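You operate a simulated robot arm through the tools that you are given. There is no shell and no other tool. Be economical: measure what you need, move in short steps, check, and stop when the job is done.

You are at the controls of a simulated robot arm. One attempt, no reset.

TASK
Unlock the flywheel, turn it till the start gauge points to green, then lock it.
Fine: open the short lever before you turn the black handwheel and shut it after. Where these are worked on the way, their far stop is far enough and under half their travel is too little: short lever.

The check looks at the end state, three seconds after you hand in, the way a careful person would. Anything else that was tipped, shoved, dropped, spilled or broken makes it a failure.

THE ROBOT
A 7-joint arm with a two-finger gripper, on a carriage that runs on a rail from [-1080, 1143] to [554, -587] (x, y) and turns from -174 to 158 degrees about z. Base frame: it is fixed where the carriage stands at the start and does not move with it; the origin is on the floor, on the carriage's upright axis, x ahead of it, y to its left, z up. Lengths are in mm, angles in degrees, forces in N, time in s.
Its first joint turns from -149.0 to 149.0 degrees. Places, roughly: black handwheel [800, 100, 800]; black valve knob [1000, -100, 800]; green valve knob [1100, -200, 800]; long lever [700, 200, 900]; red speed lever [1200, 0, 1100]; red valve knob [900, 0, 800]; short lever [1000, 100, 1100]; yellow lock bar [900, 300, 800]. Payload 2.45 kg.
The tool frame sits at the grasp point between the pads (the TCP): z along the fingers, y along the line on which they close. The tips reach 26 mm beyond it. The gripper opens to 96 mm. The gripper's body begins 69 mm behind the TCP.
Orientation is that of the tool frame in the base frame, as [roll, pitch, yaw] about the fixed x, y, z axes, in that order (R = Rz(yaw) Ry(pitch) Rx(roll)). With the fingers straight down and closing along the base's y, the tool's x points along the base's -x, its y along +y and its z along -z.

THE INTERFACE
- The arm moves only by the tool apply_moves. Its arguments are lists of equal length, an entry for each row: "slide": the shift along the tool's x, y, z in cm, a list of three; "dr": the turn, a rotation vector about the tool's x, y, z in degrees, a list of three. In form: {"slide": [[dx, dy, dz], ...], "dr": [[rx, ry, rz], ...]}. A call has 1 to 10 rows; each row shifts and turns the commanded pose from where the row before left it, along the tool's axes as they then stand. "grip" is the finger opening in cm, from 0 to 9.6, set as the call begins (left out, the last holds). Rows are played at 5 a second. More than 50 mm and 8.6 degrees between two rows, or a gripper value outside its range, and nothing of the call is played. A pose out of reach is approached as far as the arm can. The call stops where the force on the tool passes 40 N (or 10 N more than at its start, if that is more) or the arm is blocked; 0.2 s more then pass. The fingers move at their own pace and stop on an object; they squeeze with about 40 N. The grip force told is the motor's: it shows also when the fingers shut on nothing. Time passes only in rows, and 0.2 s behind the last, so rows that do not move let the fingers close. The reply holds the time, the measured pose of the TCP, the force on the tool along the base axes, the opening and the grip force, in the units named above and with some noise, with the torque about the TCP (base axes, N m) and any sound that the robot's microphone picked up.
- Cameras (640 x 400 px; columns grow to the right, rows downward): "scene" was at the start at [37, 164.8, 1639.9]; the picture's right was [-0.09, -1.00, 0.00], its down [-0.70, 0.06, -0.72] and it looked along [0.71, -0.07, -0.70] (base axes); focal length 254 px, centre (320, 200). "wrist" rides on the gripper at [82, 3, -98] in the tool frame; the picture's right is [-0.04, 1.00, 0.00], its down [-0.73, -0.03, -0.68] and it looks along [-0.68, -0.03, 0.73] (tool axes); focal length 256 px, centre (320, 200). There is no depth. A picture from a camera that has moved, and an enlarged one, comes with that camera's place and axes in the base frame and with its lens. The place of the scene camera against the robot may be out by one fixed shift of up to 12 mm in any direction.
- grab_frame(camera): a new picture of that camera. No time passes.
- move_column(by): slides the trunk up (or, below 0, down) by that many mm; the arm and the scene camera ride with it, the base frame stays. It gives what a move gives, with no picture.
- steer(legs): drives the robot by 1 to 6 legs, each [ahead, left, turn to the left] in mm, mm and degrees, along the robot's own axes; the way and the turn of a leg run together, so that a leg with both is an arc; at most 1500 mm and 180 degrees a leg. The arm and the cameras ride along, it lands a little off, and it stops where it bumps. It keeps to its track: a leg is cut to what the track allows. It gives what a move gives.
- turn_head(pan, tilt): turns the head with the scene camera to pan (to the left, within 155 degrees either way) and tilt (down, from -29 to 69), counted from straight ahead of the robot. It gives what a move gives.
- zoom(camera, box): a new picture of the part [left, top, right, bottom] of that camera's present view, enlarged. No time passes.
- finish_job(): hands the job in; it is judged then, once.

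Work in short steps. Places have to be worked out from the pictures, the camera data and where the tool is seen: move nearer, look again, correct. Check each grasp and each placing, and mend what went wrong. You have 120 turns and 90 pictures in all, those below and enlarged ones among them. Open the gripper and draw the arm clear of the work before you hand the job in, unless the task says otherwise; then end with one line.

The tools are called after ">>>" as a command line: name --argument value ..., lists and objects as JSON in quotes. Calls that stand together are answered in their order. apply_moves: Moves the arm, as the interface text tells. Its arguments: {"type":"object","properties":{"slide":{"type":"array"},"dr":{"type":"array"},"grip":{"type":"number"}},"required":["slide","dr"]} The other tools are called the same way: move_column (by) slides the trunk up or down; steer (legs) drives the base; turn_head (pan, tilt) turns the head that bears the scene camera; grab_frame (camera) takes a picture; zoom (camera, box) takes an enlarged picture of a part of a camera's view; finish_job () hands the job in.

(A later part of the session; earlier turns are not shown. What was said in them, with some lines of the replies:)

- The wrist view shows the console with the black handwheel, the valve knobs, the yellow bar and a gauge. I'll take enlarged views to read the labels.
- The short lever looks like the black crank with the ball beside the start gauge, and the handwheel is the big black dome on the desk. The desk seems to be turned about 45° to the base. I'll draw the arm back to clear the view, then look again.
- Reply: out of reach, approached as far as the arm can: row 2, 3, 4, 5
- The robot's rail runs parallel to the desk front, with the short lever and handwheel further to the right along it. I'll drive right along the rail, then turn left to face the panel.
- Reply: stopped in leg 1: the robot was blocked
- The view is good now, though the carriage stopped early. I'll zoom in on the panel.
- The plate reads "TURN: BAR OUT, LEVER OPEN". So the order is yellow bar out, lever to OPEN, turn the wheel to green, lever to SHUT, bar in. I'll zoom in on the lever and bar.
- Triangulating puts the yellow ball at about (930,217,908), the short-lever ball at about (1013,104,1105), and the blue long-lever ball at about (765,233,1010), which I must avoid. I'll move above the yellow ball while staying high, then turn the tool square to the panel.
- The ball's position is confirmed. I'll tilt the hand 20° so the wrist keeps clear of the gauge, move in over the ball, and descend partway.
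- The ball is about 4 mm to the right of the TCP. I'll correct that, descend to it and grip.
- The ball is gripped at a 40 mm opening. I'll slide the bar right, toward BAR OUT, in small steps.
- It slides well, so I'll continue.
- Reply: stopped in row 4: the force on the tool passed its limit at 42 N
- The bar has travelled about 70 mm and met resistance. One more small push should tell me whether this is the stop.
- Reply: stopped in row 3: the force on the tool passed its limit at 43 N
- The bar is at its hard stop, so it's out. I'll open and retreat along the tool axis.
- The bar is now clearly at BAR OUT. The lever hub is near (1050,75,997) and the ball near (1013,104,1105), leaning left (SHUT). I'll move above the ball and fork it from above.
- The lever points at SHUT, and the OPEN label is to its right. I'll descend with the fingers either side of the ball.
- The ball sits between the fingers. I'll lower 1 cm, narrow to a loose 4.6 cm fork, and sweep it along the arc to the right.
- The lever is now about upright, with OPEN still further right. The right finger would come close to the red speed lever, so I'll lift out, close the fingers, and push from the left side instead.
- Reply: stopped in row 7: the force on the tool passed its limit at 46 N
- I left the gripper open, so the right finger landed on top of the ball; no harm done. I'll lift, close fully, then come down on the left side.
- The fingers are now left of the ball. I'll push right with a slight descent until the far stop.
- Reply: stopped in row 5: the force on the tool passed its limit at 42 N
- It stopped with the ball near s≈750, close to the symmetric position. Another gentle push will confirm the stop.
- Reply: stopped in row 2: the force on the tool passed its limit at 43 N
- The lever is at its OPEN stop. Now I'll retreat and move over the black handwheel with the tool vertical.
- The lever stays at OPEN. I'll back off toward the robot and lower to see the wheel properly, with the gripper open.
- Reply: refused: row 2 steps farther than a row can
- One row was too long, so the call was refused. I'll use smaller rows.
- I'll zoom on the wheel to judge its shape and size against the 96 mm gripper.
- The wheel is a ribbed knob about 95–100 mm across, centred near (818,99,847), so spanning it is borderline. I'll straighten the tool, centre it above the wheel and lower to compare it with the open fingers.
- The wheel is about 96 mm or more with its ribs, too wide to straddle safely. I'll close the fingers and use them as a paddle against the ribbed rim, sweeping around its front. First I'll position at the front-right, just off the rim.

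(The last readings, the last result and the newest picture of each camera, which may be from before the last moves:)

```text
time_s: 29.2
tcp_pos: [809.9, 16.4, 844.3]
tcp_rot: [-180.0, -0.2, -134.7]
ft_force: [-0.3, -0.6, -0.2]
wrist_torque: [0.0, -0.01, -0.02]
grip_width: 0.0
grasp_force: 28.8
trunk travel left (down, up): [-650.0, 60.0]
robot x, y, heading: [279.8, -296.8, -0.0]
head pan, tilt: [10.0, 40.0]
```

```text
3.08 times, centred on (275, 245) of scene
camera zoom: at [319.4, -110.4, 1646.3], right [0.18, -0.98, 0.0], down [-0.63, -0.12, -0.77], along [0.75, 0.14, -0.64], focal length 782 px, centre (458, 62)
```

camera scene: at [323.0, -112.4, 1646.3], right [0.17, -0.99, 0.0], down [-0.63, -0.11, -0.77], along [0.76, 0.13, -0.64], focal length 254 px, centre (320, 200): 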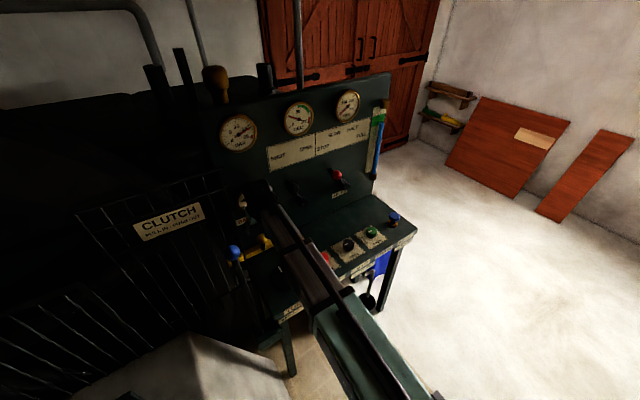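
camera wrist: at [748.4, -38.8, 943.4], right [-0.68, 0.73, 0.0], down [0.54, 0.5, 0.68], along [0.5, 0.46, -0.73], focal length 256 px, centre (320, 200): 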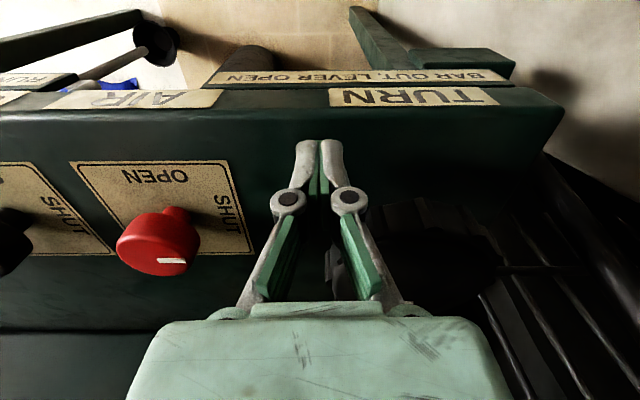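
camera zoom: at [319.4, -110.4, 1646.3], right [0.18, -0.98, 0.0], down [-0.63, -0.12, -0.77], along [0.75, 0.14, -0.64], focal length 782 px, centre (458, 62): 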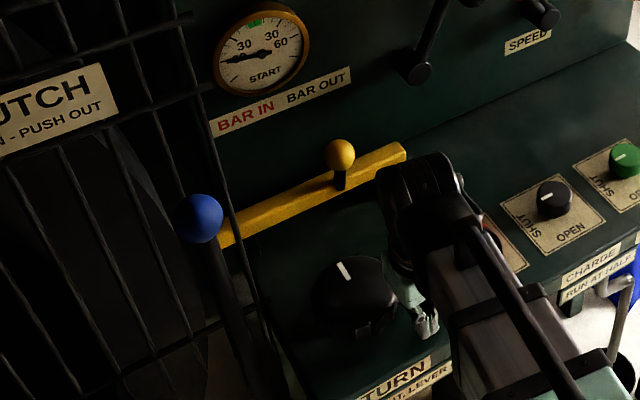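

The fingers stand just off the rim and the gauge is visible. I'll move in radially to find contact.

>>> apply_moves --slide '[[-0.77, 0.64, 0], [-0.38, 0.32, 0], [-0.38, 0.32, 0], [-0.38, 0.32, 0]]' --dr '[[0, 0, 0], [0, 0, 0], [0, 0, 0], [0, 0, 0]]'

```text
time_s: 30.2
tcp_pos: [807.7, 37.5, 845.7]
tcp_rot: [-179.9, -0.3, -135.0]
ft_force: [-6.1, -33.2, -10.1]
wrist_torque: [0.06, -0.07, 0.11]
grip_width: 0.0
grasp_force: 28.5
trunk travel left (down, up): [-650.0, 60.0]
robot x, y, heading: [279.8, -296.7, 0.3]
head pan, tilt: [10.0, 40.0]
```

Contact is at about 33 N, and its direction agrees with the wheel's centre. I'll ease off slightly and sweep clockwise along the rim.

>>> apply_moves --slide '[[0.71, 0.76, 0], [0.4, 0.98, 0], [0.21, 1.02, 0], [0.04, 1.05, 0], [-0.14, 1.03, 0]]' --dr '[[0, 0, 0], [0, 0, 0], [0, 0, 0], [0, 0, 0], [0, 0, 0]]'

>>> zoom --camera "scene" --box '[210, 180, 340, 310]'

```text
time_s: 31.4
tcp_pos: [766.5, 67.9, 845.7]
tcp_rot: [179.9, -0.1, -135.0]
ft_force: [-5.0, -18.5, -1.1]
wrist_torque: [-0.03, -0.02, -0.27]
grip_width: 0.1
grasp_force: 28.6
trunk travel left (down, up): [-650.0, 60.0]
robot x, y, heading: [280.6, -296.6, 0.6]
head pan, tilt: [10.0, 40.0]
```

```text
3.08 times, centred on (275, 245) of scene
camera zoom: at [318.7, -112.1, 1646.4], right [0.18, -0.98, 0.0], down [-0.63, -0.11, -0.77], along [0.75, 0.14, -0.64], focal length 782 px, centre (458, 62)
```

zoom: 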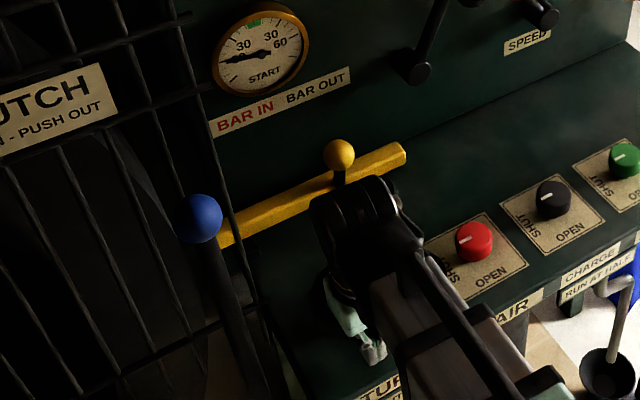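

The wheel is hidden now, so I'll check the gauge closely.

>>> zoom --camera "scene" --box '[270, 178, 315, 213]'

>>> grab_frame --camera "wrist"

```text
11.43 times, centred on (292, 196) of scene
camera zoom: at [318.7, -112.1, 1646.4], right [0.18, -0.98, 0.0], down [-0.63, -0.11, -0.77], along [0.75, 0.14, -0.64], focal length 2906 px, centre (634, 251)
```

zoom: 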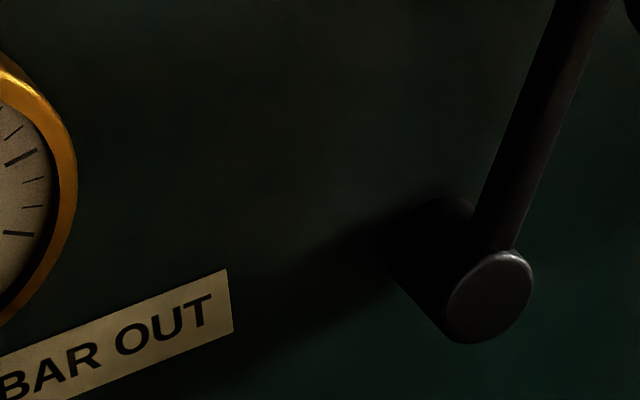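

```text
48 pictures are left
camera wrist: at [705.7, 11.8, 944.0], right [-0.68, 0.73, 0.0], down [0.54, 0.5, 0.68], along [0.5, 0.46, -0.73], focal length 256 px, centre (320, 200)
```

wrist: 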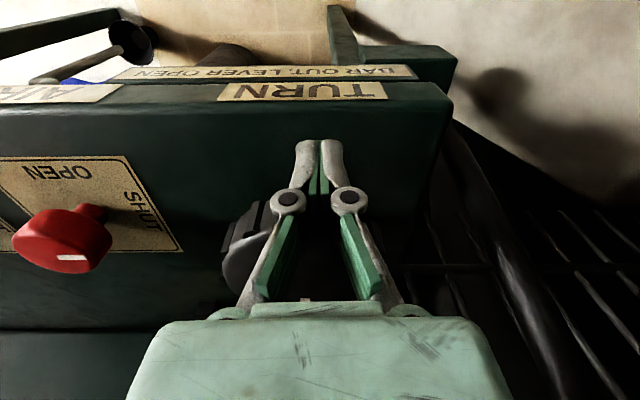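

I aimed the box wrongly; the gauge is at about (255,198).

>>> zoom --camera "scene" --box '[235, 180, 279, 214]'

```text
11.76 times, centred on (257, 197) of scene
camera zoom: at [318.7, -112.1, 1646.4], right [0.18, -0.98, 0.0], down [-0.63, -0.11, -0.77], along [0.75, 0.14, -0.64], focal length 2991 px, centre (1061, 235)
```

zoom: 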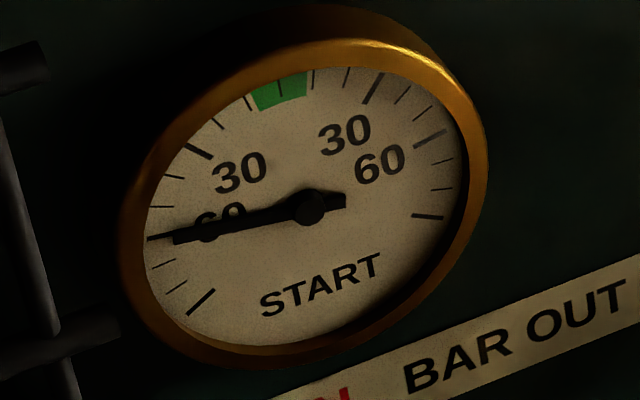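

The needle is at 60 left and may not have moved. I'll lift and look at the wheel's white mark.

>>> apply_moves --slide '[[0.7, 0.3, 0], [0, 0, -4], [0, 0, -4], [3, -2, 0]]' --dr '[[0, 0, 0], [0, 0, 0], [0, 0, 0], [0, 0, 0]]'

>>> grab_frame --camera "wrist"

```text
time_s: 32.4
tcp_pos: [750.6, 30.0, 925.4]
tcp_rot: [179.9, -0.1, -134.9]
ft_force: [0.0, 0.0, -0.8]
wrist_torque: [0.01, -0.01, -0.03]
grip_width: 0.0
grasp_force: 27.9
trunk travel left (down, up): [-650.0, 60.0]
robot x, y, heading: [283.1, -295.4, 0.5]
head pan, tilt: [10.0, 40.0]
```

```text
46 pictures are left
camera wrist: at [690.3, -24.8, 1023.9], right [-0.68, 0.73, 0.0], down [0.54, 0.5, 0.68], along [0.5, 0.46, -0.73], focal length 256 px, centre (320, 200)
```

wrist: 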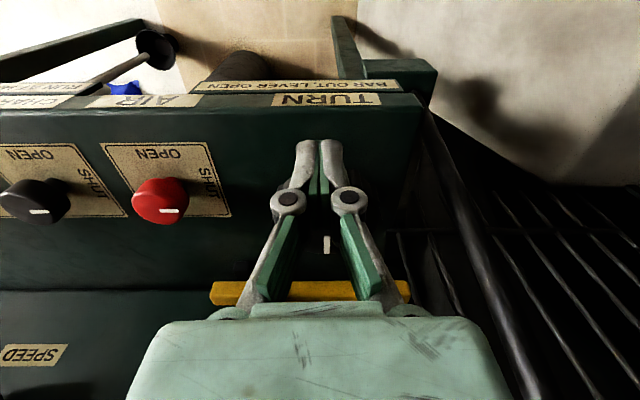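

Friction alone didn't turn it: the mark still points the same way. The contacts suggest a radius of about 46 mm centred near (816,99), so a 96 mm straddle may just fit. I'll open fully, centre over it and lower carefully.

>>> apply_moves --slide '[[-3.2, 0.1, 0], [-3.2, 0.1, 0], [-3.1, 0.05, 0], [0, 0, 2], [0, 0, 1]]' --dr '[[0, 0, 0], [0, 0, 0], [0, 0, 0], [0, 0, 0], [0, 0, 0]]' --grip 9.6

>>> grab_frame --camera "wrist"

```text
time_s: 33.6
tcp_pos: [817.8, 99.1, 893.6]
tcp_rot: [-179.9, 0.0, -134.9]
ft_force: [-1.2, 0.1, 0.0]
wrist_torque: [0.02, 0.01, 0.02]
grip_width: 96.1
grasp_force: 0.1
trunk travel left (down, up): [-650.0, 60.0]
robot x, y, heading: [279.5, -295.4, 0.2]
head pan, tilt: [10.0, 40.0]
```

```text
45 pictures are left
camera wrist: at [757.4, 44.7, 993.9], right [-0.68, 0.73, 0.0], down [0.54, 0.5, 0.68], along [0.5, 0.46, -0.74], focal length 256 px, centre (320, 200)
```

wrist: 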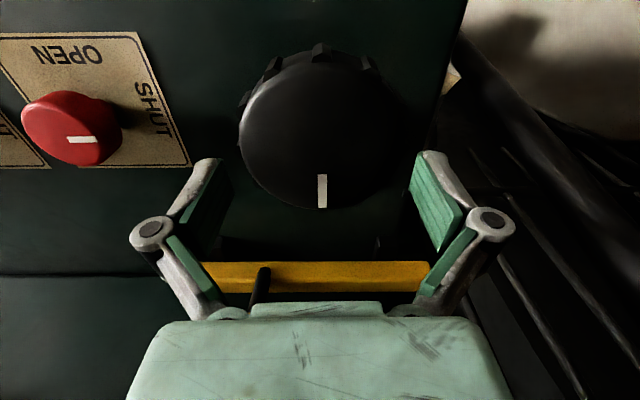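

The wheel is centred between the fingers. I'll lower in small steps, watching the force.

>>> apply_moves --slide '[[0, 0, 1], [0, 0, 0.5], [0, 0, 0.5], [0, 0, 0.5], [0, 0, 0.5], [0, 0, 0.5]]' --dr '[[0, 0, 0], [0, 0, 0], [0, 0, 0], [0, 0, 0], [0, 0, 0], [0, 0, 0]]'

>>> grab_frame --camera "wrist"

```text
time_s: 34.9
tcp_pos: [816.4, 100.8, 869.8]
tcp_rot: [180.0, 0.4, -134.9]
ft_force: [-4.1, -1.8, 24.4]
wrist_torque: [-0.05, 0.24, 0.04]
grip_width: 96.1
grasp_force: 0.1
trunk travel left (down, up): [-650.0, 60.0]
robot x, y, heading: [279.7, -298.9, 0.5]
head pan, tilt: [10.0, 40.0]
stopped in row 6: the force on the tool passed its limit at 49 N (the readings are from after the stop); the commanded pose is now the measured one
```

```text
44 pictures are left
camera wrist: at [755.5, 44.4, 968.3], right [-0.68, 0.73, 0.0], down [0.53, 0.5, 0.68], along [0.5, 0.47, -0.73], focal length 256 px, centre (320, 200)
```

wrist: 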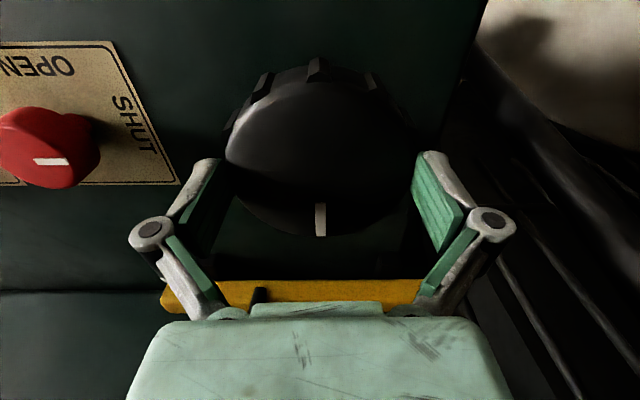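

The finger tips land on the wheel's edge on both sides, so its full diameter doesn't fit. I'll grip a shorter chord instead, shifted about 3 cm toward the robot, and lower beside the wheel.

>>> apply_moves --slide '[[0, 0, -2], [3.0, 0.2, 0], [0, 0, 2], [0, 0, 1], [0, 0, 1], [0, 0, 1]]' --dr '[[0, 0, 0], [0, 0, 0], [0, 0, 0], [0, 0, 0], [0, 0, 0], [0, 0, 0]]'

>>> grab_frame --camera "wrist"

```text
time_s: 36.3
tcp_pos: [796.4, 81.9, 837.4]
tcp_rot: [179.9, 0.3, -134.8]
ft_force: [0.2, -0.4, -0.2]
wrist_torque: [0.0, -0.01, -0.02]
grip_width: 96.0
grasp_force: 0.0
trunk travel left (down, up): [-650.0, 60.0]
robot x, y, heading: [281.7, -295.1, 0.3]
head pan, tilt: [10.0, 40.0]
```

```text
43 pictures are left
camera wrist: at [735.8, 25.2, 935.4], right [-0.68, 0.73, 0.0], down [0.54, 0.5, 0.68], along [0.5, 0.46, -0.73], focal length 256 px, centre (320, 200)
```

wrist: 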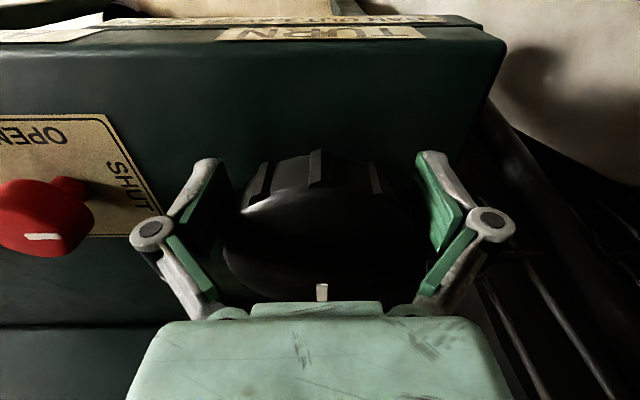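

The fingers straddle the wheel's front part without contact. I'll ease toward its centre to see how far it fits.

>>> apply_moves --slide '[[-0.5, 0, 0], [-0.5, 0, 0], [-0.4, 0, 0], [-0.4, 0, 0], [-0.4, 0, 0], [-0.4, 0, 0], [-0.3, 0, 0]]' --dr '[[0, 0, 0], [0, 0, 0], [0, 0, 0], [0, 0, 0], [0, 0, 0], [0, 0, 0], [0, 0, 0]]'

```text
time_s: 37.3
tcp_pos: [803.0, 87.2, 836.6]
tcp_rot: [-179.9, -0.6, -134.9]
ft_force: [-3.2, -4.0, 4.5]
wrist_torque: [-0.21, 0.24, -0.01]
grip_width: 96.4
grasp_force: 0.0
trunk travel left (down, up): [-650.0, 60.0]
robot x, y, heading: [280.5, -299.9, 0.3]
head pan, tilt: [10.0, 40.0]
stopped in row 4: the force on the tool passed its limit at 44 N (the readings are from after the stop); the commanded pose is now the measured one
```

It stopped with the pads just short of the full diameter, balanced on both sides. I'll back off 2 mm and close on the wheel.

>>> apply_moves --slide '[[0.2, 0, 0], [0, 0, 0], [0, 0, 0], [0, 0, 0]]' --dr '[[0, 0, 0], [0, 0, 0], [0, 0, 0], [0, 0, 0]]' --grip 8

```text
time_s: 38.3
tcp_pos: [803.2, 87.2, 836.1]
tcp_rot: [180.0, -0.2, -135.0]
ft_force: [7.5, 8.3, 21.6]
wrist_torque: [0.1, -0.13, 0.02]
grip_width: 96.1
grasp_force: 44.8
trunk travel left (down, up): [-650.0, 60.0]
robot x, y, heading: [282.7, -299.6, 0.7]
head pan, tilt: [10.0, 40.0]
```

It's gripping firmly at 96 mm with 45 N. Now I'll twist about the wheel's centre, 16 mm ahead of the TCP, clockwise seen from above.

>>> apply_moves --slide '[[0, 0.17, 0], [0, 0.17, 0], [0, 0.17, 0], [0, 0.17, 0]]' --dr '[[0, 0, 6], [0, 0, 6], [0, 0, 6], [0, 0, 6]]'

>>> zoom --camera "scene" --box '[210, 180, 340, 310]'

>>> grab_frame --camera "wrist"

```text
time_s: 39.1
tcp_pos: [789.7, 85.8, 836.6]
tcp_rot: [-180.0, -1.5, -153.0]
ft_force: [-10.5, -4.0, 9.2]
wrist_torque: [0.04, 0.41, 0.09]
grip_width: 88.7
grasp_force: 45.1
trunk travel left (down, up): [-650.0, 60.0]
robot x, y, heading: [283.1, -299.7, 0.3]
head pan, tilt: [10.0, 40.0]
stopped in row 4: the force on the tool passed its limit at 50 N (the readings are from after the stop); the commanded pose is now the measured one
```

```text
3.08 times, centred on (275, 245) of scene
camera zoom: at [317.1, -111.0, 1646.6], right [0.18, -0.98, 0.0], down [-0.63, -0.12, -0.77], along [0.75, 0.14, -0.64], focal length 782 px, centre (458, 62)
```

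zoom: 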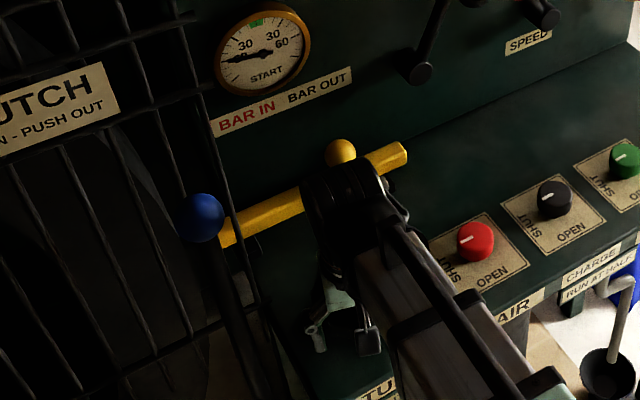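

```text
41 pictures are left
camera wrist: at [716.6, 54.2, 937.5], right [-0.42, 0.91, 0.0], down [0.68, 0.32, 0.66], along [0.6, 0.28, -0.75], focal length 256 px, centre (320, 200)
```

wrist: 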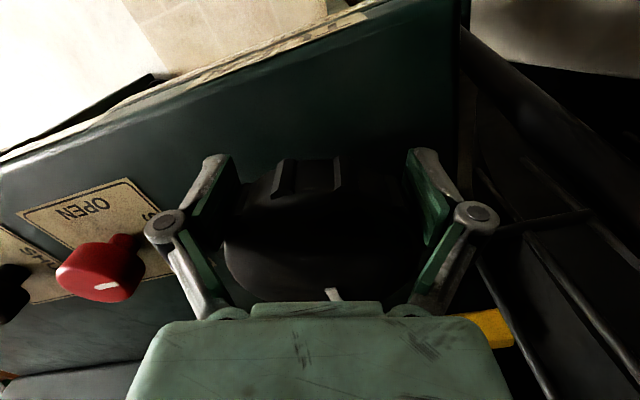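

The fingers slipped outward and the mark hasn't turned, so clockwise may be against the stop. I'll re-seat the grip from this yaw and try counterclockwise.

>>> apply_moves --slide '[[0, 0, 0], [-0.5, 0, 0], [-0.5, 0, 0]]' --dr '[[0, 0, 0], [0, 0, 0], [0, 0, 0]]' --grip 9.6

>>> apply_moves --slide '[[0, 0, 0], [0, 0, 0], [0, -0.2, 0], [0, -0.2, 0], [0, -0.2, 0], [0, -0.2, 0]]' --dr '[[0, 0, 0], [0, 0, 0], [0, 0, -6], [0, 0, -6], [0, 0, -6], [0, 0, -6]]' --grip 8

>>> grab_frame --camera "wrist"

>>> zoom --camera "scene" --box '[235, 180, 279, 214]'

```text
time_s: 39.9
tcp_pos: [798.3, 91.0, 833.4]
tcp_rot: [-179.9, -1.6, -152.9]
ft_force: [-15.3, -10.2, -5.0]
wrist_torque: [0.03, -0.01, -0.08]
grip_width: 96.2
grasp_force: 0.4
trunk travel left (down, up): [-650.0, 60.0]
robot x, y, heading: [280.3, -300.9, 0.4]
head pan, tilt: [10.0, 40.0]
```

```text
time_s: 41.3
tcp_pos: [803.9, 84.6, 834.7]
tcp_rot: [179.4, -1.6, -128.7]
ft_force: [-19.0, -17.3, -4.4]
wrist_torque: [-1.63, -0.95, 0.01]
grip_width: 95.7
grasp_force: 45.5
trunk travel left (down, up): [-650.0, 60.0]
robot x, y, heading: [280.1, -296.3, 0.4]
head pan, tilt: [10.0, 40.0]
```

```text
40 pictures are left
camera wrist: at [752.1, 25.2, 936.1], right [-0.75, 0.66, 0.01], down [0.5, 0.56, 0.66], along [0.43, 0.5, -0.75], focal length 256 px, centre (320, 200)
```

wrist: 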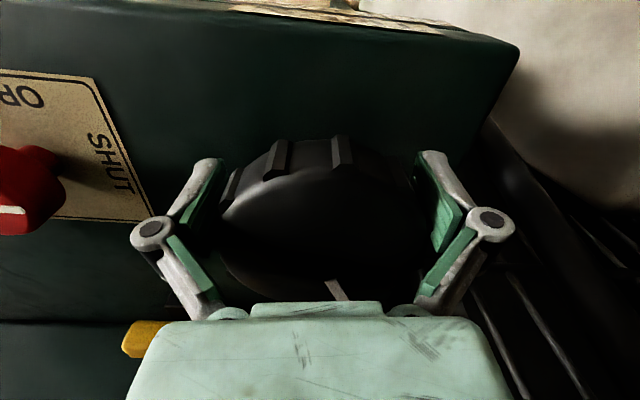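

```text
11.76 times, centred on (257, 197) of scene
camera zoom: at [317.3, -111.5, 1646.5], right [0.18, -0.98, 0.0], down [-0.63, -0.12, -0.77], along [0.75, 0.14, -0.64], focal length 2991 px, centre (1061, 235)
```

zoom: 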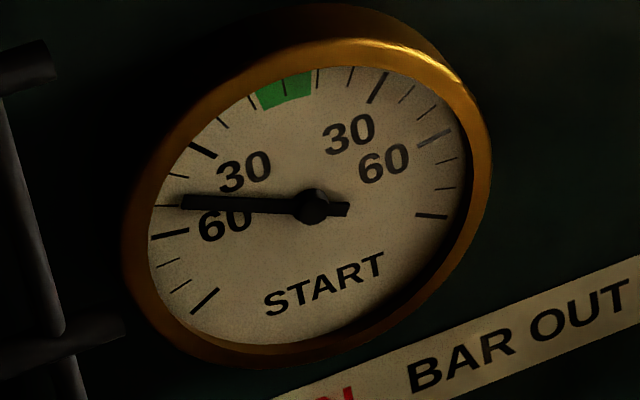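

Counterclockwise works: the needle moved from 60 to 50 left. I'll continue turning with this grip.

>>> apply_moves --slide '[[0, -0.2, 0], [0, -0.2, 0], [0, -0.2, 0], [0, -0.2, 0], [0, -0.2, 0], [0, -0.2, 0]]' --dr '[[0, 0, -6], [0, 0, -6], [0, 0, -6], [0, 0, -6], [0, 0, -6], [0, 0, -6]]'

>>> zoom --camera "scene" --box '[235, 180, 279, 214]'

```text
time_s: 42.7
tcp_pos: [816.8, 81.0, 834.4]
tcp_rot: [178.9, -0.8, -92.8]
ft_force: [-1.6, -17.2, -0.3]
wrist_torque: [-1.11, -0.38, -0.06]
grip_width: 95.8
grasp_force: 45.0
trunk travel left (down, up): [-650.0, 60.0]
robot x, y, heading: [283.4, -298.8, 0.2]
head pan, tilt: [10.0, 40.0]
```

```text
11.76 times, centred on (257, 197) of scene
camera zoom: at [318.9, -111.8, 1646.5], right [0.18, -0.98, 0.0], down [-0.63, -0.11, -0.77], along [0.75, 0.14, -0.64], focal length 2991 px, centre (1061, 235)
```

zoom: 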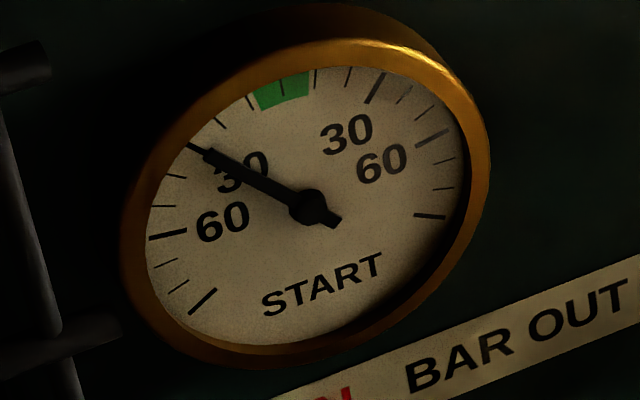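

The needle is at 30 left, about 0.55 units per degree. I need about 54° more, so I'll do 42° first.

>>> apply_moves --slide '[[0, -0.2, 0], [0, -0.2, 0], [0, -0.2, 0], [0, -0.2, 0], [0, -0.2, 0], [0, -0.2, 0], [0, -0.2, 0]]' --dr '[[0, 0, -6], [0, 0, -6], [0, 0, -6], [0, 0, -6], [0, 0, -6], [0, 0, -6], [0, 0, -6]]'

>>> zoom --camera "scene" --box '[235, 180, 279, 214]'

>>> grab_frame --camera "wrist"

```text
time_s: 44.3
tcp_pos: [831.4, 85.5, 835.0]
tcp_rot: [178.7, 0.1, -50.8]
ft_force: [23.3, -2.8, 14.0]
wrist_torque: [-0.87, 0.12, -0.41]
grip_width: 95.8
grasp_force: 45.2
trunk travel left (down, up): [-650.0, 60.0]
robot x, y, heading: [281.1, -294.3, 0.6]
head pan, tilt: [10.0, 40.0]
```

```text
11.76 times, centred on (257, 197) of scene
camera zoom: at [320.3, -111.1, 1646.5], right [0.18, -0.98, 0.0], down [-0.63, -0.12, -0.77], along [0.75, 0.14, -0.64], focal length 2991 px, centre (1061, 235)
```

zoom: 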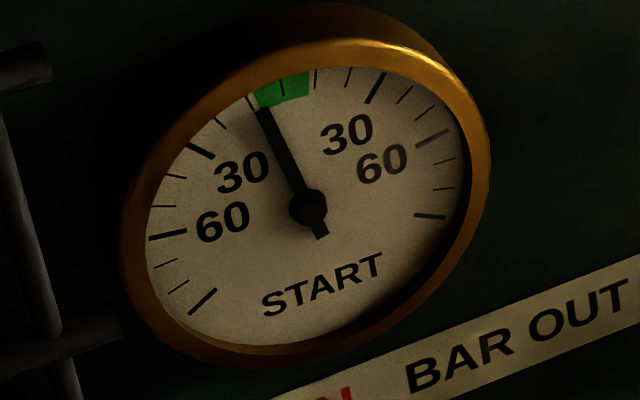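

```text
36 pictures are left
camera wrist: at [881.8, 21.0, 933.5], right [-0.8, -0.6, 0.02], down [-0.43, 0.59, 0.68], along [-0.42, 0.53, -0.73], focal length 256 px, centre (320, 200)
```

wrist: 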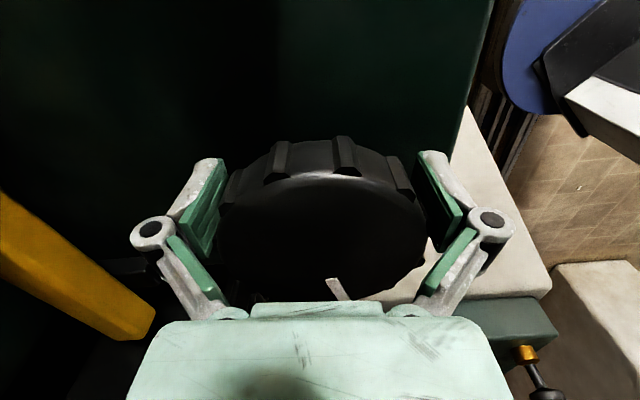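

The needle is just at the green's left edge, about 9 left. I'll turn about 15° more.

>>> apply_moves --slide '[[0, -0.22, 0], [0, -0.22, 0], [0, -0.22, 0], [0, 0, 0]]' --dr '[[0, 0, -5], [0, 0, -5], [0, 0, -5], [0, 0, 0]]'

>>> zoom --camera "scene" --box '[235, 180, 279, 214]'

```text
time_s: 45.3
tcp_pos: [836.5, 88.9, 833.8]
tcp_rot: [178.9, 0.5, -35.8]
ft_force: [25.2, -2.6, 25.1]
wrist_torque: [0.04, -0.02, -0.23]
grip_width: 96.1
grasp_force: 45.5
trunk travel left (down, up): [-650.0, 60.0]
robot x, y, heading: [279.8, -296.4, 0.5]
head pan, tilt: [10.0, 40.0]
```

```text
11.76 times, centred on (257, 197) of scene
camera zoom: at [319.6, -111.8, 1646.5], right [0.18, -0.98, 0.0], down [-0.63, -0.12, -0.77], along [0.75, 0.14, -0.64], focal length 2991 px, centre (1061, 235)
```

zoom: 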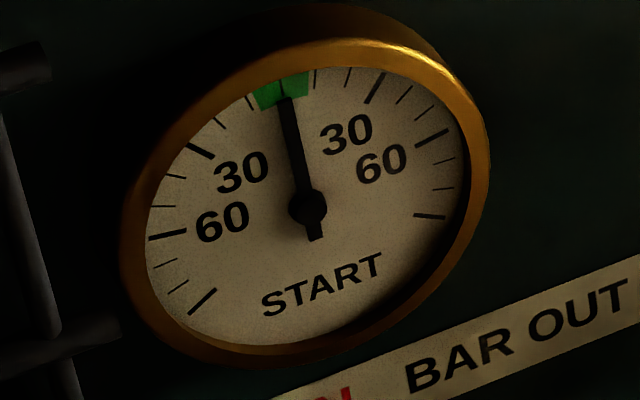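

The needle is centred in green. I'll release gently, ease back 8 mm, and lift straight up, then recheck the gauge.

>>> apply_moves --slide '[[0, 0, 0], [0, 0, 0], [0.4, 0, 0], [0.4, 0, 0], [0, 0, -2], [0, 0, -3], [0, 0, -3]]' --dr '[[0, 0, 0], [0, 0, 0], [0, 0, 0], [0, 0, 0], [0, 0, 0], [0, 0, 0], [0, 0, 0]]' --grip 9.6

>>> zoom --camera "scene" --box '[235, 180, 279, 214]'

```text
time_s: 46.9
tcp_pos: [841.5, 85.0, 914.5]
tcp_rot: [178.7, 0.6, -35.9]
ft_force: [-0.1, -0.1, 0.1]
wrist_torque: [-0.01, -0.03, -0.03]
grip_width: 95.5
grasp_force: 0.1
trunk travel left (down, up): [-650.0, 60.0]
robot x, y, heading: [283.7, -295.6, 0.5]
head pan, tilt: [10.0, 40.0]
```

```text
11.76 times, centred on (257, 197) of scene
camera zoom: at [318.8, -110.4, 1646.2], right [0.18, -0.98, 0.0], down [-0.63, -0.12, -0.77], along [0.75, 0.14, -0.64], focal length 2991 px, centre (1061, 235)
```

zoom: 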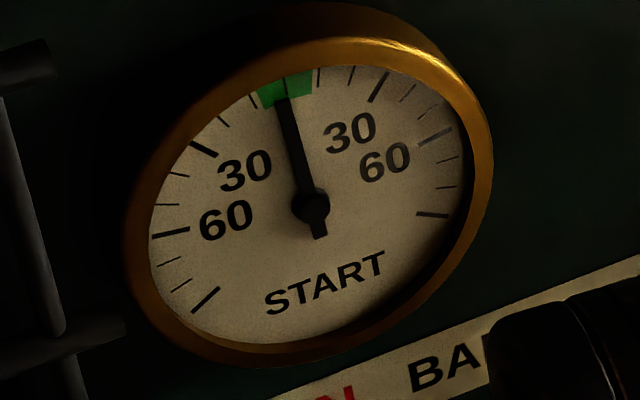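

The gauge holds at green. Next I'll shut the lever: rise, turn the tool back to face the panel, and move to the right side of the lever ball.

>>> apply_moves --slide '[[0, 0, -4.5], [0, 0, -4.5], [0, 0, -4.5], [0, 0, -4.5], [0, 0, -4.5], [0, 0, -4.5], [0, 0, 0], [0, 0, 0], [0, 0, 0], [0, 0, 0]]' --dr '[[0, 0, 0], [0, 0, 8], [0, 0, 8], [0, 0, 8], [0, 0, 8], [0, 0, 8], [0, 0, 8], [0, 0, 8], [0, 0, 8], [0, 0, 8]]'

>>> apply_moves --slide '[[0, 0, 0], [0, 0, 0], [0, 0, 0], [0, 0, 0]]' --dr '[[0, 0, 7], [0, 0, 7], [0, 0, 7], [0, 0, 7]]'

```text
time_s: 49.1
tcp_pos: [848.0, 88.8, 1183.9]
tcp_rot: [179.1, -1.1, -107.9]
ft_force: [0.6, -0.1, 0.6]
wrist_torque: [-0.02, -0.01, 0.0]
grip_width: 96.1
grasp_force: 0.1
trunk travel left (down, up): [-650.0, 60.0]
robot x, y, heading: [282.8, -296.9, 0.5]
head pan, tilt: [10.0, 40.0]
```

```text
time_s: 50.1
tcp_pos: [847.6, 90.3, 1183.4]
tcp_rot: [179.7, -1.3, -136.1]
ft_force: [0.7, 0.3, 0.7]
wrist_torque: [-0.03, -0.02, -0.05]
grip_width: 96.0
grasp_force: 0.0
trunk travel left (down, up): [-650.0, 60.0]
robot x, y, heading: [281.8, -297.4, 0.4]
head pan, tilt: [10.0, 40.0]
```

Now I'll tilt 20° again and move over the lever ball in its OPEN position.

>>> apply_moves --slide '[[0, 0, 0], [0, 0, 0], [0, 0, 0], [-1.9, -3.85, 0.7], [-1.9, -3.85, 0.7], [-1.9, -3.85, 0.7], [-1.9, -3.85, 0.7], [-1.9, -3.85, 0.7], [-1.9, -3.85, 0.7]]' --dr '[[0, -7.3, 0], [0, -7.3, 0], [0, -7.3, 0], [0, 0, 0], [0, 0, 0], [0, 0, 0], [0, 0, 0], [0, 0, 0], [0, 0, 0]]' --grip 5

>>> grab_frame --camera "wrist"

```text
time_s: 52.1
tcp_pos: [1096.0, 7.8, 1182.4]
tcp_rot: [179.5, 20.6, -136.0]
ft_force: [0.5, -0.2, 0.9]
wrist_torque: [0.0, 0.04, 0.0]
grip_width: 50.0
grasp_force: 0.0
trunk travel left (down, up): [-650.0, 60.0]
robot x, y, heading: [278.0, -297.5, 0.2]
head pan, tilt: [10.0, 40.0]
```

```text
33 pictures are left
camera wrist: at [1013.6, -67.8, 1248.0], right [-0.67, 0.74, 0.02], down [0.35, 0.29, 0.89], along [0.66, 0.6, -0.45], focal length 256 px, centre (320, 200)
```

wrist: 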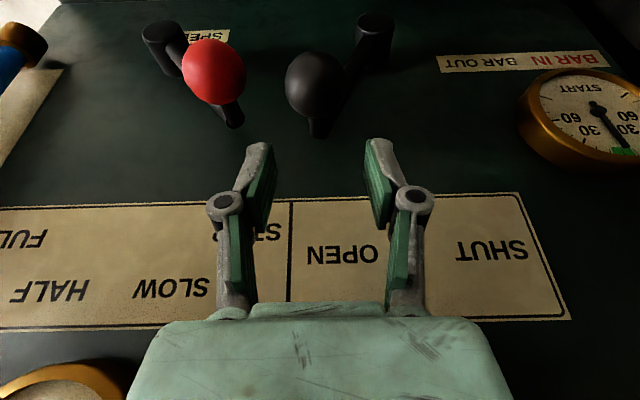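

The ball is at about (1100,10,1102), almost directly below the TCP, and there's a 26 mm gap to the red ball, enough for one finger. I'll descend with a 4.8 cm fork.

>>> apply_moves --slide '[[1.0, -0.1, 3.35], [1.0, 0, 2.2], [0, 0, 1.0]]' --dr '[[0, 0, 0], [0, 0, 0], [0, 0, 0]]' --grip 4.8

>>> grab_frame --camera "wrist"

```text
time_s: 52.9
tcp_pos: [1099.4, 9.1, 1113.6]
tcp_rot: [179.8, 20.5, -136.0]
ft_force: [1.1, 0.7, 0.4]
wrist_torque: [0.01, 0.0, 0.01]
grip_width: 48.0
grasp_force: 0.1
trunk travel left (down, up): [-650.0, 60.0]
robot x, y, heading: [280.1, -296.6, 0.6]
head pan, tilt: [10.0, 40.0]
```

```text
32 pictures are left
camera wrist: at [1016.5, -66.0, 1178.5], right [-0.67, 0.74, 0.02], down [0.35, 0.29, 0.89], along [0.66, 0.6, -0.45], focal length 256 px, centre (320, 200)
```

wrist: 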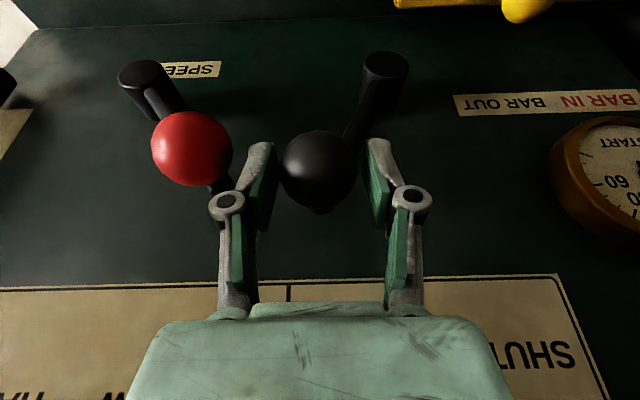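

The ball is between the fingers and clear of the red lever. I'll sweep left along the arc to SHUT.

>>> apply_moves --slide '[[-0.25, 1.33, -0.67], [-0.18, 1.41, -0.48], [-0.11, 1.48, -0.29], [-0.04, 1.5, -0.1], [0.04, 1.5, 0.1], [0.11, 1.48, 0.29], [0.18, 1.41, 0.48], [0.25, 1.33, 0.67]]' --dr '[[0, 0, 0], [0, 0, 0], [0, 0, 0], [0, 0, 0], [0, 0, 0], [0, 0, 0], [0, 0, 0], [0, 0, 0]]'

>>> apply_moves --slide '[[0.15, 0.6, 0.4], [0.15, 0.6, 0.4], [0.1, 0.6, 0.3], [0, 0.5, 0.2]]' --dr '[[0, 0, 0], [0, 0, 0], [0, 0, 0], [0, 0, 0]]'

>>> grab_frame --camera "wrist"

```text
time_s: 54.7
tcp_pos: [1019.8, 92.1, 1114.9]
tcp_rot: [179.6, 20.6, -136.0]
ft_force: [0.3, 0.2, 0.3]
wrist_torque: [0.0, -0.02, -0.02]
grip_width: 48.2
grasp_force: 0.1
trunk travel left (down, up): [-650.0, 60.0]
robot x, y, heading: [281.7, -299.7, 0.4]
head pan, tilt: [10.0, 40.0]
```

```text
time_s: 55.7
tcp_pos: [1006.2, 106.1, 1103.0]
tcp_rot: [179.8, 20.7, -136.2]
ft_force: [12.5, -15.4, 7.8]
wrist_torque: [-0.15, -0.25, -0.17]
grip_width: 63.5
grasp_force: 11.8
trunk travel left (down, up): [-650.0, 60.0]
robot x, y, heading: [283.2, -295.4, 0.3]
head pan, tilt: [10.0, 40.0]
```

```text
31 pictures are left
camera wrist: at [924.0, 31.2, 1166.9], right [-0.67, 0.75, 0.02], down [0.34, 0.29, 0.89], along [0.66, 0.6, -0.45], focal length 256 px, centre (320, 200)
```

wrist: 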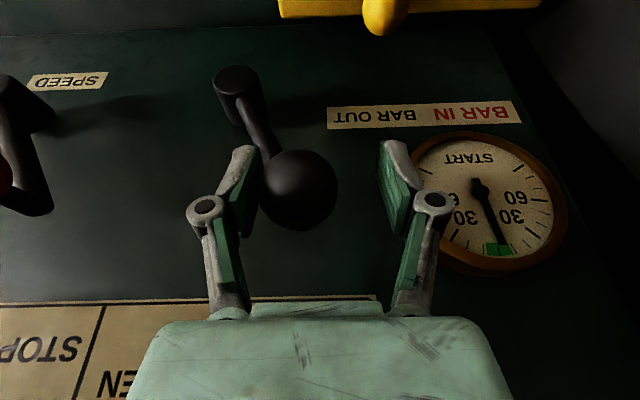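

The lever is hard against its SHUT stop, and the gauge is still on green. I'll lift off, go back above the yellow ball, and look.

>>> apply_moves --slide '[[0, -0.8, 0], [-1.37, 0, -3.76], [-1.37, 0, -3.76], [0, 4.6, 0], [0, 4.6, 0], [3.2, 0, -1.16], [1.37, 0, 3.76], [1.37, 0, 3.76], [1.37, 0, 3.76], [0, -2.4, 0]]' --dr '[[0, 0, 0], [0, 0, 0], [0, 0, 0], [0, 0, 0], [0, 0, 0], [0, 0, 0], [0, 0, 0], [0, 0, 0], [0, 0, 0], [0, 0, 0]]' --grip 6.4

>>> grab_frame --camera "wrist"

```text
time_s: 57.9
tcp_pos: [937.4, 132.1, 1059.3]
tcp_rot: [179.6, 20.5, -135.9]
ft_force: [-0.1, -0.2, 0.2]
wrist_torque: [-0.04, 0.02, 0.01]
grip_width: 64.0
grasp_force: 0.0
trunk travel left (down, up): [-650.0, 60.0]
robot x, y, heading: [285.9, -297.2, 0.3]
head pan, tilt: [10.0, 40.0]
```

```text
30 pictures are left
camera wrist: at [855.7, 55.7, 1124.7], right [-0.67, 0.74, 0.02], down [0.35, 0.29, 0.89], along [0.66, 0.6, -0.45], focal length 256 px, centre (320, 200)
```

wrist: 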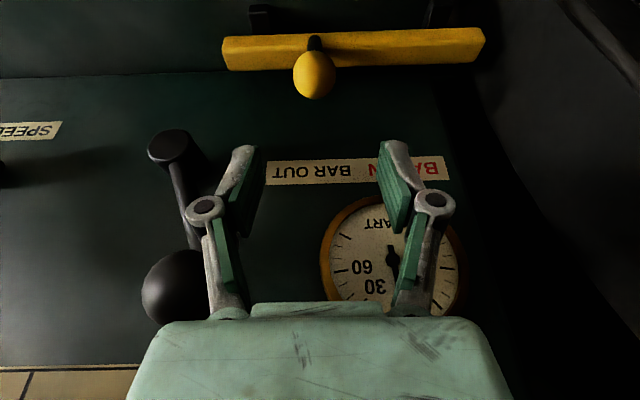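

I'll shift 9 mm right to line up with the ball and advance along the tool axis onto it.

>>> apply_moves --slide '[[0.15, -0.9, 0.5], [0, 0, 4], [0, 0, 4], [0, 0, 4]]' --dr '[[0, 0, 0], [0, 0, 0], [0, 0, 0], [0, 0, 0]]' --grip 7

>>> grab_frame --camera "wrist"

```text
time_s: 58.9
tcp_pos: [975.5, 152.3, 944.3]
tcp_rot: [179.7, 20.6, -136.0]
ft_force: [1.0, 0.2, 0.1]
wrist_torque: [0.01, 0.03, 0.02]
grip_width: 69.8
grasp_force: 0.1
trunk travel left (down, up): [-650.0, 60.0]
robot x, y, heading: [283.0, -295.5, 0.3]
head pan, tilt: [10.0, 40.0]
```

```text
29 pictures are left
camera wrist: at [891.6, 77.8, 1008.7], right [-0.67, 0.74, 0.02], down [0.35, 0.29, 0.89], along [0.66, 0.6, -0.45], focal length 256 px, centre (320, 200)
```

wrist: 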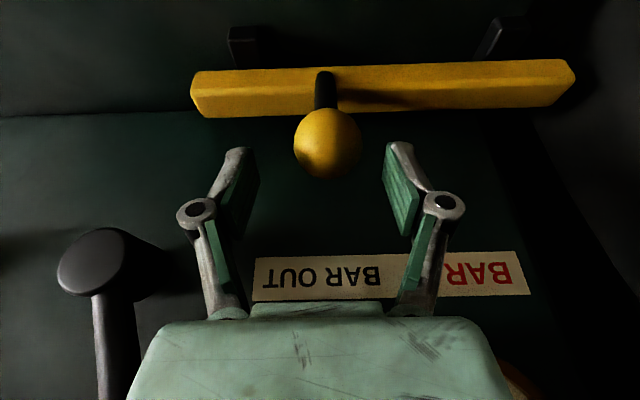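

The ball is 5 mm left of centre. I'll make the final approach and grip.

>>> apply_moves --slide '[[-0.1, 0.5, 1.6], [0, 0, 1.6]]' --dr '[[0, 0, 0], [0, 0, 0]]'

>>> apply_moves --slide '[[0, 0, 0], [0, 0, 0], [0, 0, 0]]' --dr '[[0, 0, 0], [0, 0, 0], [0, 0, 0]]' --grip 3

>>> apply_moves --slide '[[0, 1, 0], [0, 1, 0], [0, 1, 0], [0, 1, 0], [0, 1, 0]]' --dr '[[0, 0, 0], [0, 0, 0], [0, 0, 0], [0, 0, 0], [0, 0, 0]]'

```text
time_s: 59.5
tcp_pos: [981.7, 164.2, 914.4]
tcp_rot: [179.5, 20.6, -136.0]
ft_force: [-0.2, 0.1, -0.2]
wrist_torque: [0.01, 0.03, -0.01]
grip_width: 69.9
grasp_force: 0.1
trunk travel left (down, up): [-650.0, 60.0]
robot x, y, heading: [283.4, -296.3, 0.3]
head pan, tilt: [10.0, 40.0]
```

```text
time_s: 60.3
tcp_pos: [978.5, 166.3, 915.2]
tcp_rot: [179.6, 20.6, -135.9]
ft_force: [-6.5, 5.6, 6.1]
wrist_torque: [0.17, 0.08, 0.01]
grip_width: 40.7
grasp_force: 45.1
trunk travel left (down, up): [-650.0, 60.0]
robot x, y, heading: [280.4, -298.0, 0.5]
head pan, tilt: [10.0, 40.0]
```

```text
time_s: 61.5
tcp_pos: [944.8, 202.7, 914.6]
tcp_rot: [179.5, 20.7, -136.1]
ft_force: [2.2, 1.1, 5.2]
wrist_torque: [-0.17, -0.05, -0.19]
grip_width: 40.5
grasp_force: 45.2
trunk travel left (down, up): [-650.0, 60.0]
robot x, y, heading: [280.8, -298.8, 0.2]
head pan, tilt: [10.0, 40.0]
```

It slides in freely. I'll continue until the stop; the starting position was about (932,217).

>>> apply_moves --slide '[[0, 0.8, 0], [0, 0.7, 0], [0, 0.5, 0], [0, 0.5, 0], [0, 0.5, 0]]' --dr '[[0, 0, 0], [0, 0, 0], [0, 0, 0], [0, 0, 0], [0, 0, 0]]'

>>> grab_frame --camera "wrist"

>>> zoom --camera "scene" --box '[210, 180, 340, 310]'

```text
time_s: 62.8
tcp_pos: [929.8, 216.3, 914.8]
tcp_rot: [-179.6, 20.7, -136.1]
ft_force: [5.9, -3.7, -2.4]
wrist_torque: [-0.69, -0.49, -0.41]
grip_width: 40.6
grasp_force: 44.8
trunk travel left (down, up): [-650.0, 60.0]
robot x, y, heading: [281.3, -294.9, 0.2]
head pan, tilt: [10.0, 40.0]
stopped in row 5: the force on the tool passed its limit at 42 N (the readings are from after the stop); the commanded pose is now the measured one
```

```text
28 pictures are left
camera wrist: at [847.8, 142.1, 978.9], right [-0.66, 0.75, 0.01], down [0.34, 0.29, 0.89], along [0.67, 0.6, -0.45], focal length 256 px, centre (320, 200)
```

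wrist: 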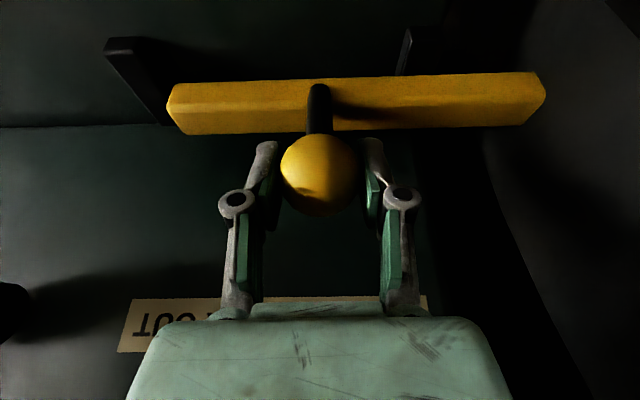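

```text
3.08 times, centred on (275, 245) of scene
camera zoom: at [320.9, -111.1, 1646.0], right [0.18, -0.98, 0.0], down [-0.63, -0.11, -0.77], along [0.75, 0.14, -0.64], focal length 782 px, centre (458, 62)
```

zoom: 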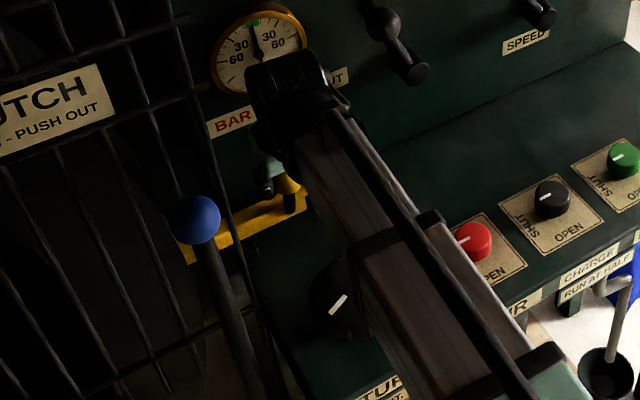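

The bar is back at its IN stop, in the same view as at the start. I'll release, retreat along the tool axis, lift, and inspect the end state.

>>> apply_moves --slide '[[0, 0, 0], [0, 0, 0], [0, 0, -3], [0, 0, -4], [0, 0, -4], [0, 0, -4], [0, 0, -4], [0, 0, -4], [3, 0, -3], [3, 0, -3]]' --dr '[[0, 0, 0], [0, 0, 0], [0, 0, 0], [0, 0, 0], [0, 0, 0], [0, 0, 0], [0, 0, 0], [0, 0, 0], [0, 0, 0], [0, 0, 0]]' --grip 7

>>> grab_frame --camera "wrist"

>>> zoom --camera "scene" --box '[180, 120, 390, 300]'

```text
time_s: 65.0
tcp_pos: [812.0, 109.6, 1164.7]
tcp_rot: [-179.7, 20.7, -136.1]
ft_force: [-0.5, 0.3, -0.3]
wrist_torque: [-0.02, 0.02, 0.02]
grip_width: 70.1
grasp_force: 0.0
trunk travel left (down, up): [-650.0, 60.0]
robot x, y, heading: [285.4, -298.8, 0.5]
head pan, tilt: [10.0, 40.0]
```

```text
26 pictures are left
camera wrist: at [729.1, 34.9, 1229.2], right [-0.66, 0.75, 0.01], down [0.34, 0.29, 0.89], along [0.67, 0.6, -0.45], focal length 256 px, centre (320, 200)
```

wrist: 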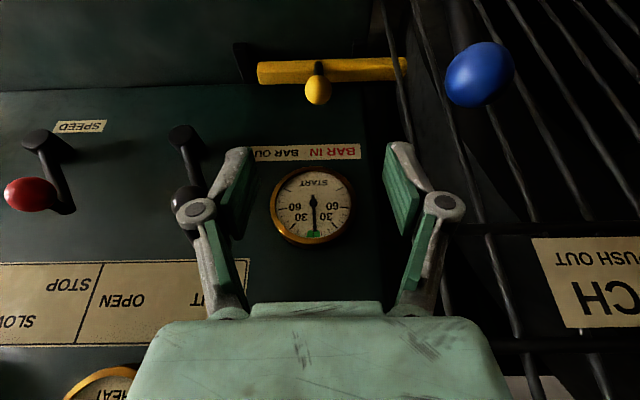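

```text
2.22 times, centred on (285, 210) of scene
camera zoom: at [319.7, -110.9, 1646.2], right [0.18, -0.98, 0.0], down [-0.63, -0.11, -0.77], along [0.75, 0.14, -0.64], focal length 565 px, centre (398, 178)
```

zoom: 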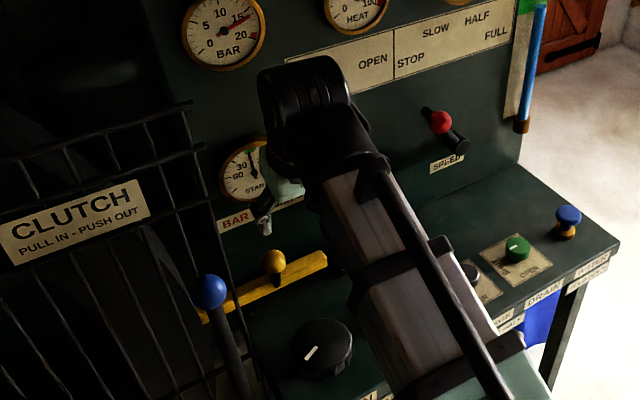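

Everything looks right. I'll draw further clear and take one last check.

>>> apply_moves --slide '[[4, 0, -1.5], [4, 0, -1.5], [4, -2, -1.5]]' --dr '[[0, 0, 0], [0, 0, 0], [0, 0, 0]]'

>>> zoom --camera "wrist" --box '[0, 20, 460, 300]'

>>> zoom --camera "scene" --box '[235, 180, 279, 214]'

```text
time_s: 65.8
tcp_pos: [734.4, 6.7, 1165.6]
tcp_rot: [-179.8, 20.7, -136.1]
ft_force: [0.6, -0.6, -0.1]
wrist_torque: [0.01, 0.05, 0.03]
grip_width: 69.9
grasp_force: 0.0
trunk travel left (down, up): [-650.0, 60.0]
robot x, y, heading: [284.9, -294.7, 0.1]
head pan, tilt: [10.0, 40.0]
```

```text
1.39 times, centred on (230, 160) of wrist
camera zoom: at [651.9, -68.4, 1229.2], right [-0.66, 0.75, 0.01], down [0.34, 0.29, 0.89], along [0.67, 0.6, -0.45], focal length 356 px, centre (445, 256)
```

zoom: 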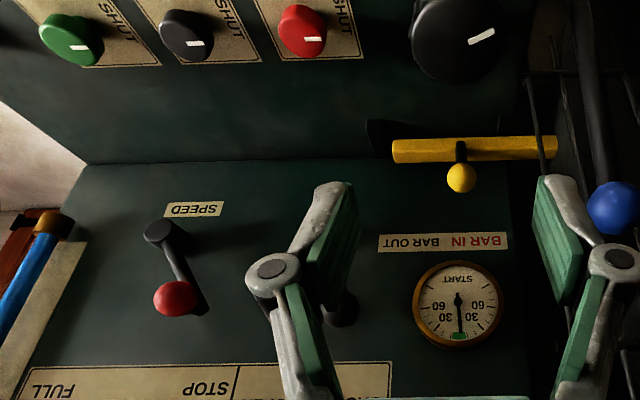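

```text
11.76 times, centred on (257, 197) of scene
camera zoom: at [319.9, -110.7, 1646.2], right [0.18, -0.98, 0.0], down [-0.63, -0.11, -0.77], along [0.75, 0.14, -0.64], focal length 2991 px, centre (1061, 235)
```

zoom: 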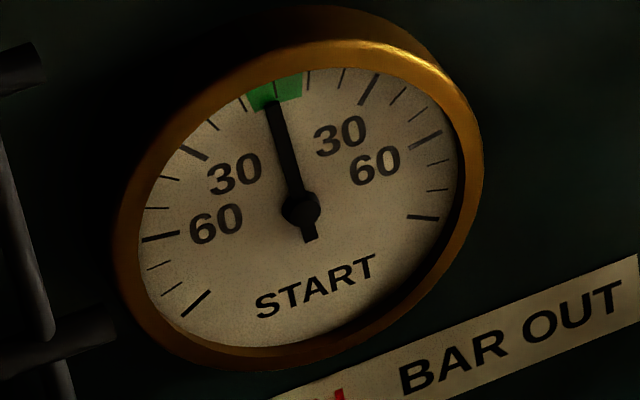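

The gauge is in green, the bar is in, and the lever was pushed to its SHUT stop. The valve knobs and speed lever look unchanged, and the arm is clear, so I'm handing in.

>>> finish_job

```text
The job is handed in.
```

The flywheel is locked again with the start gauge pointing to green, the short lever is shut, and the arm is drawn clear with the gripper open.
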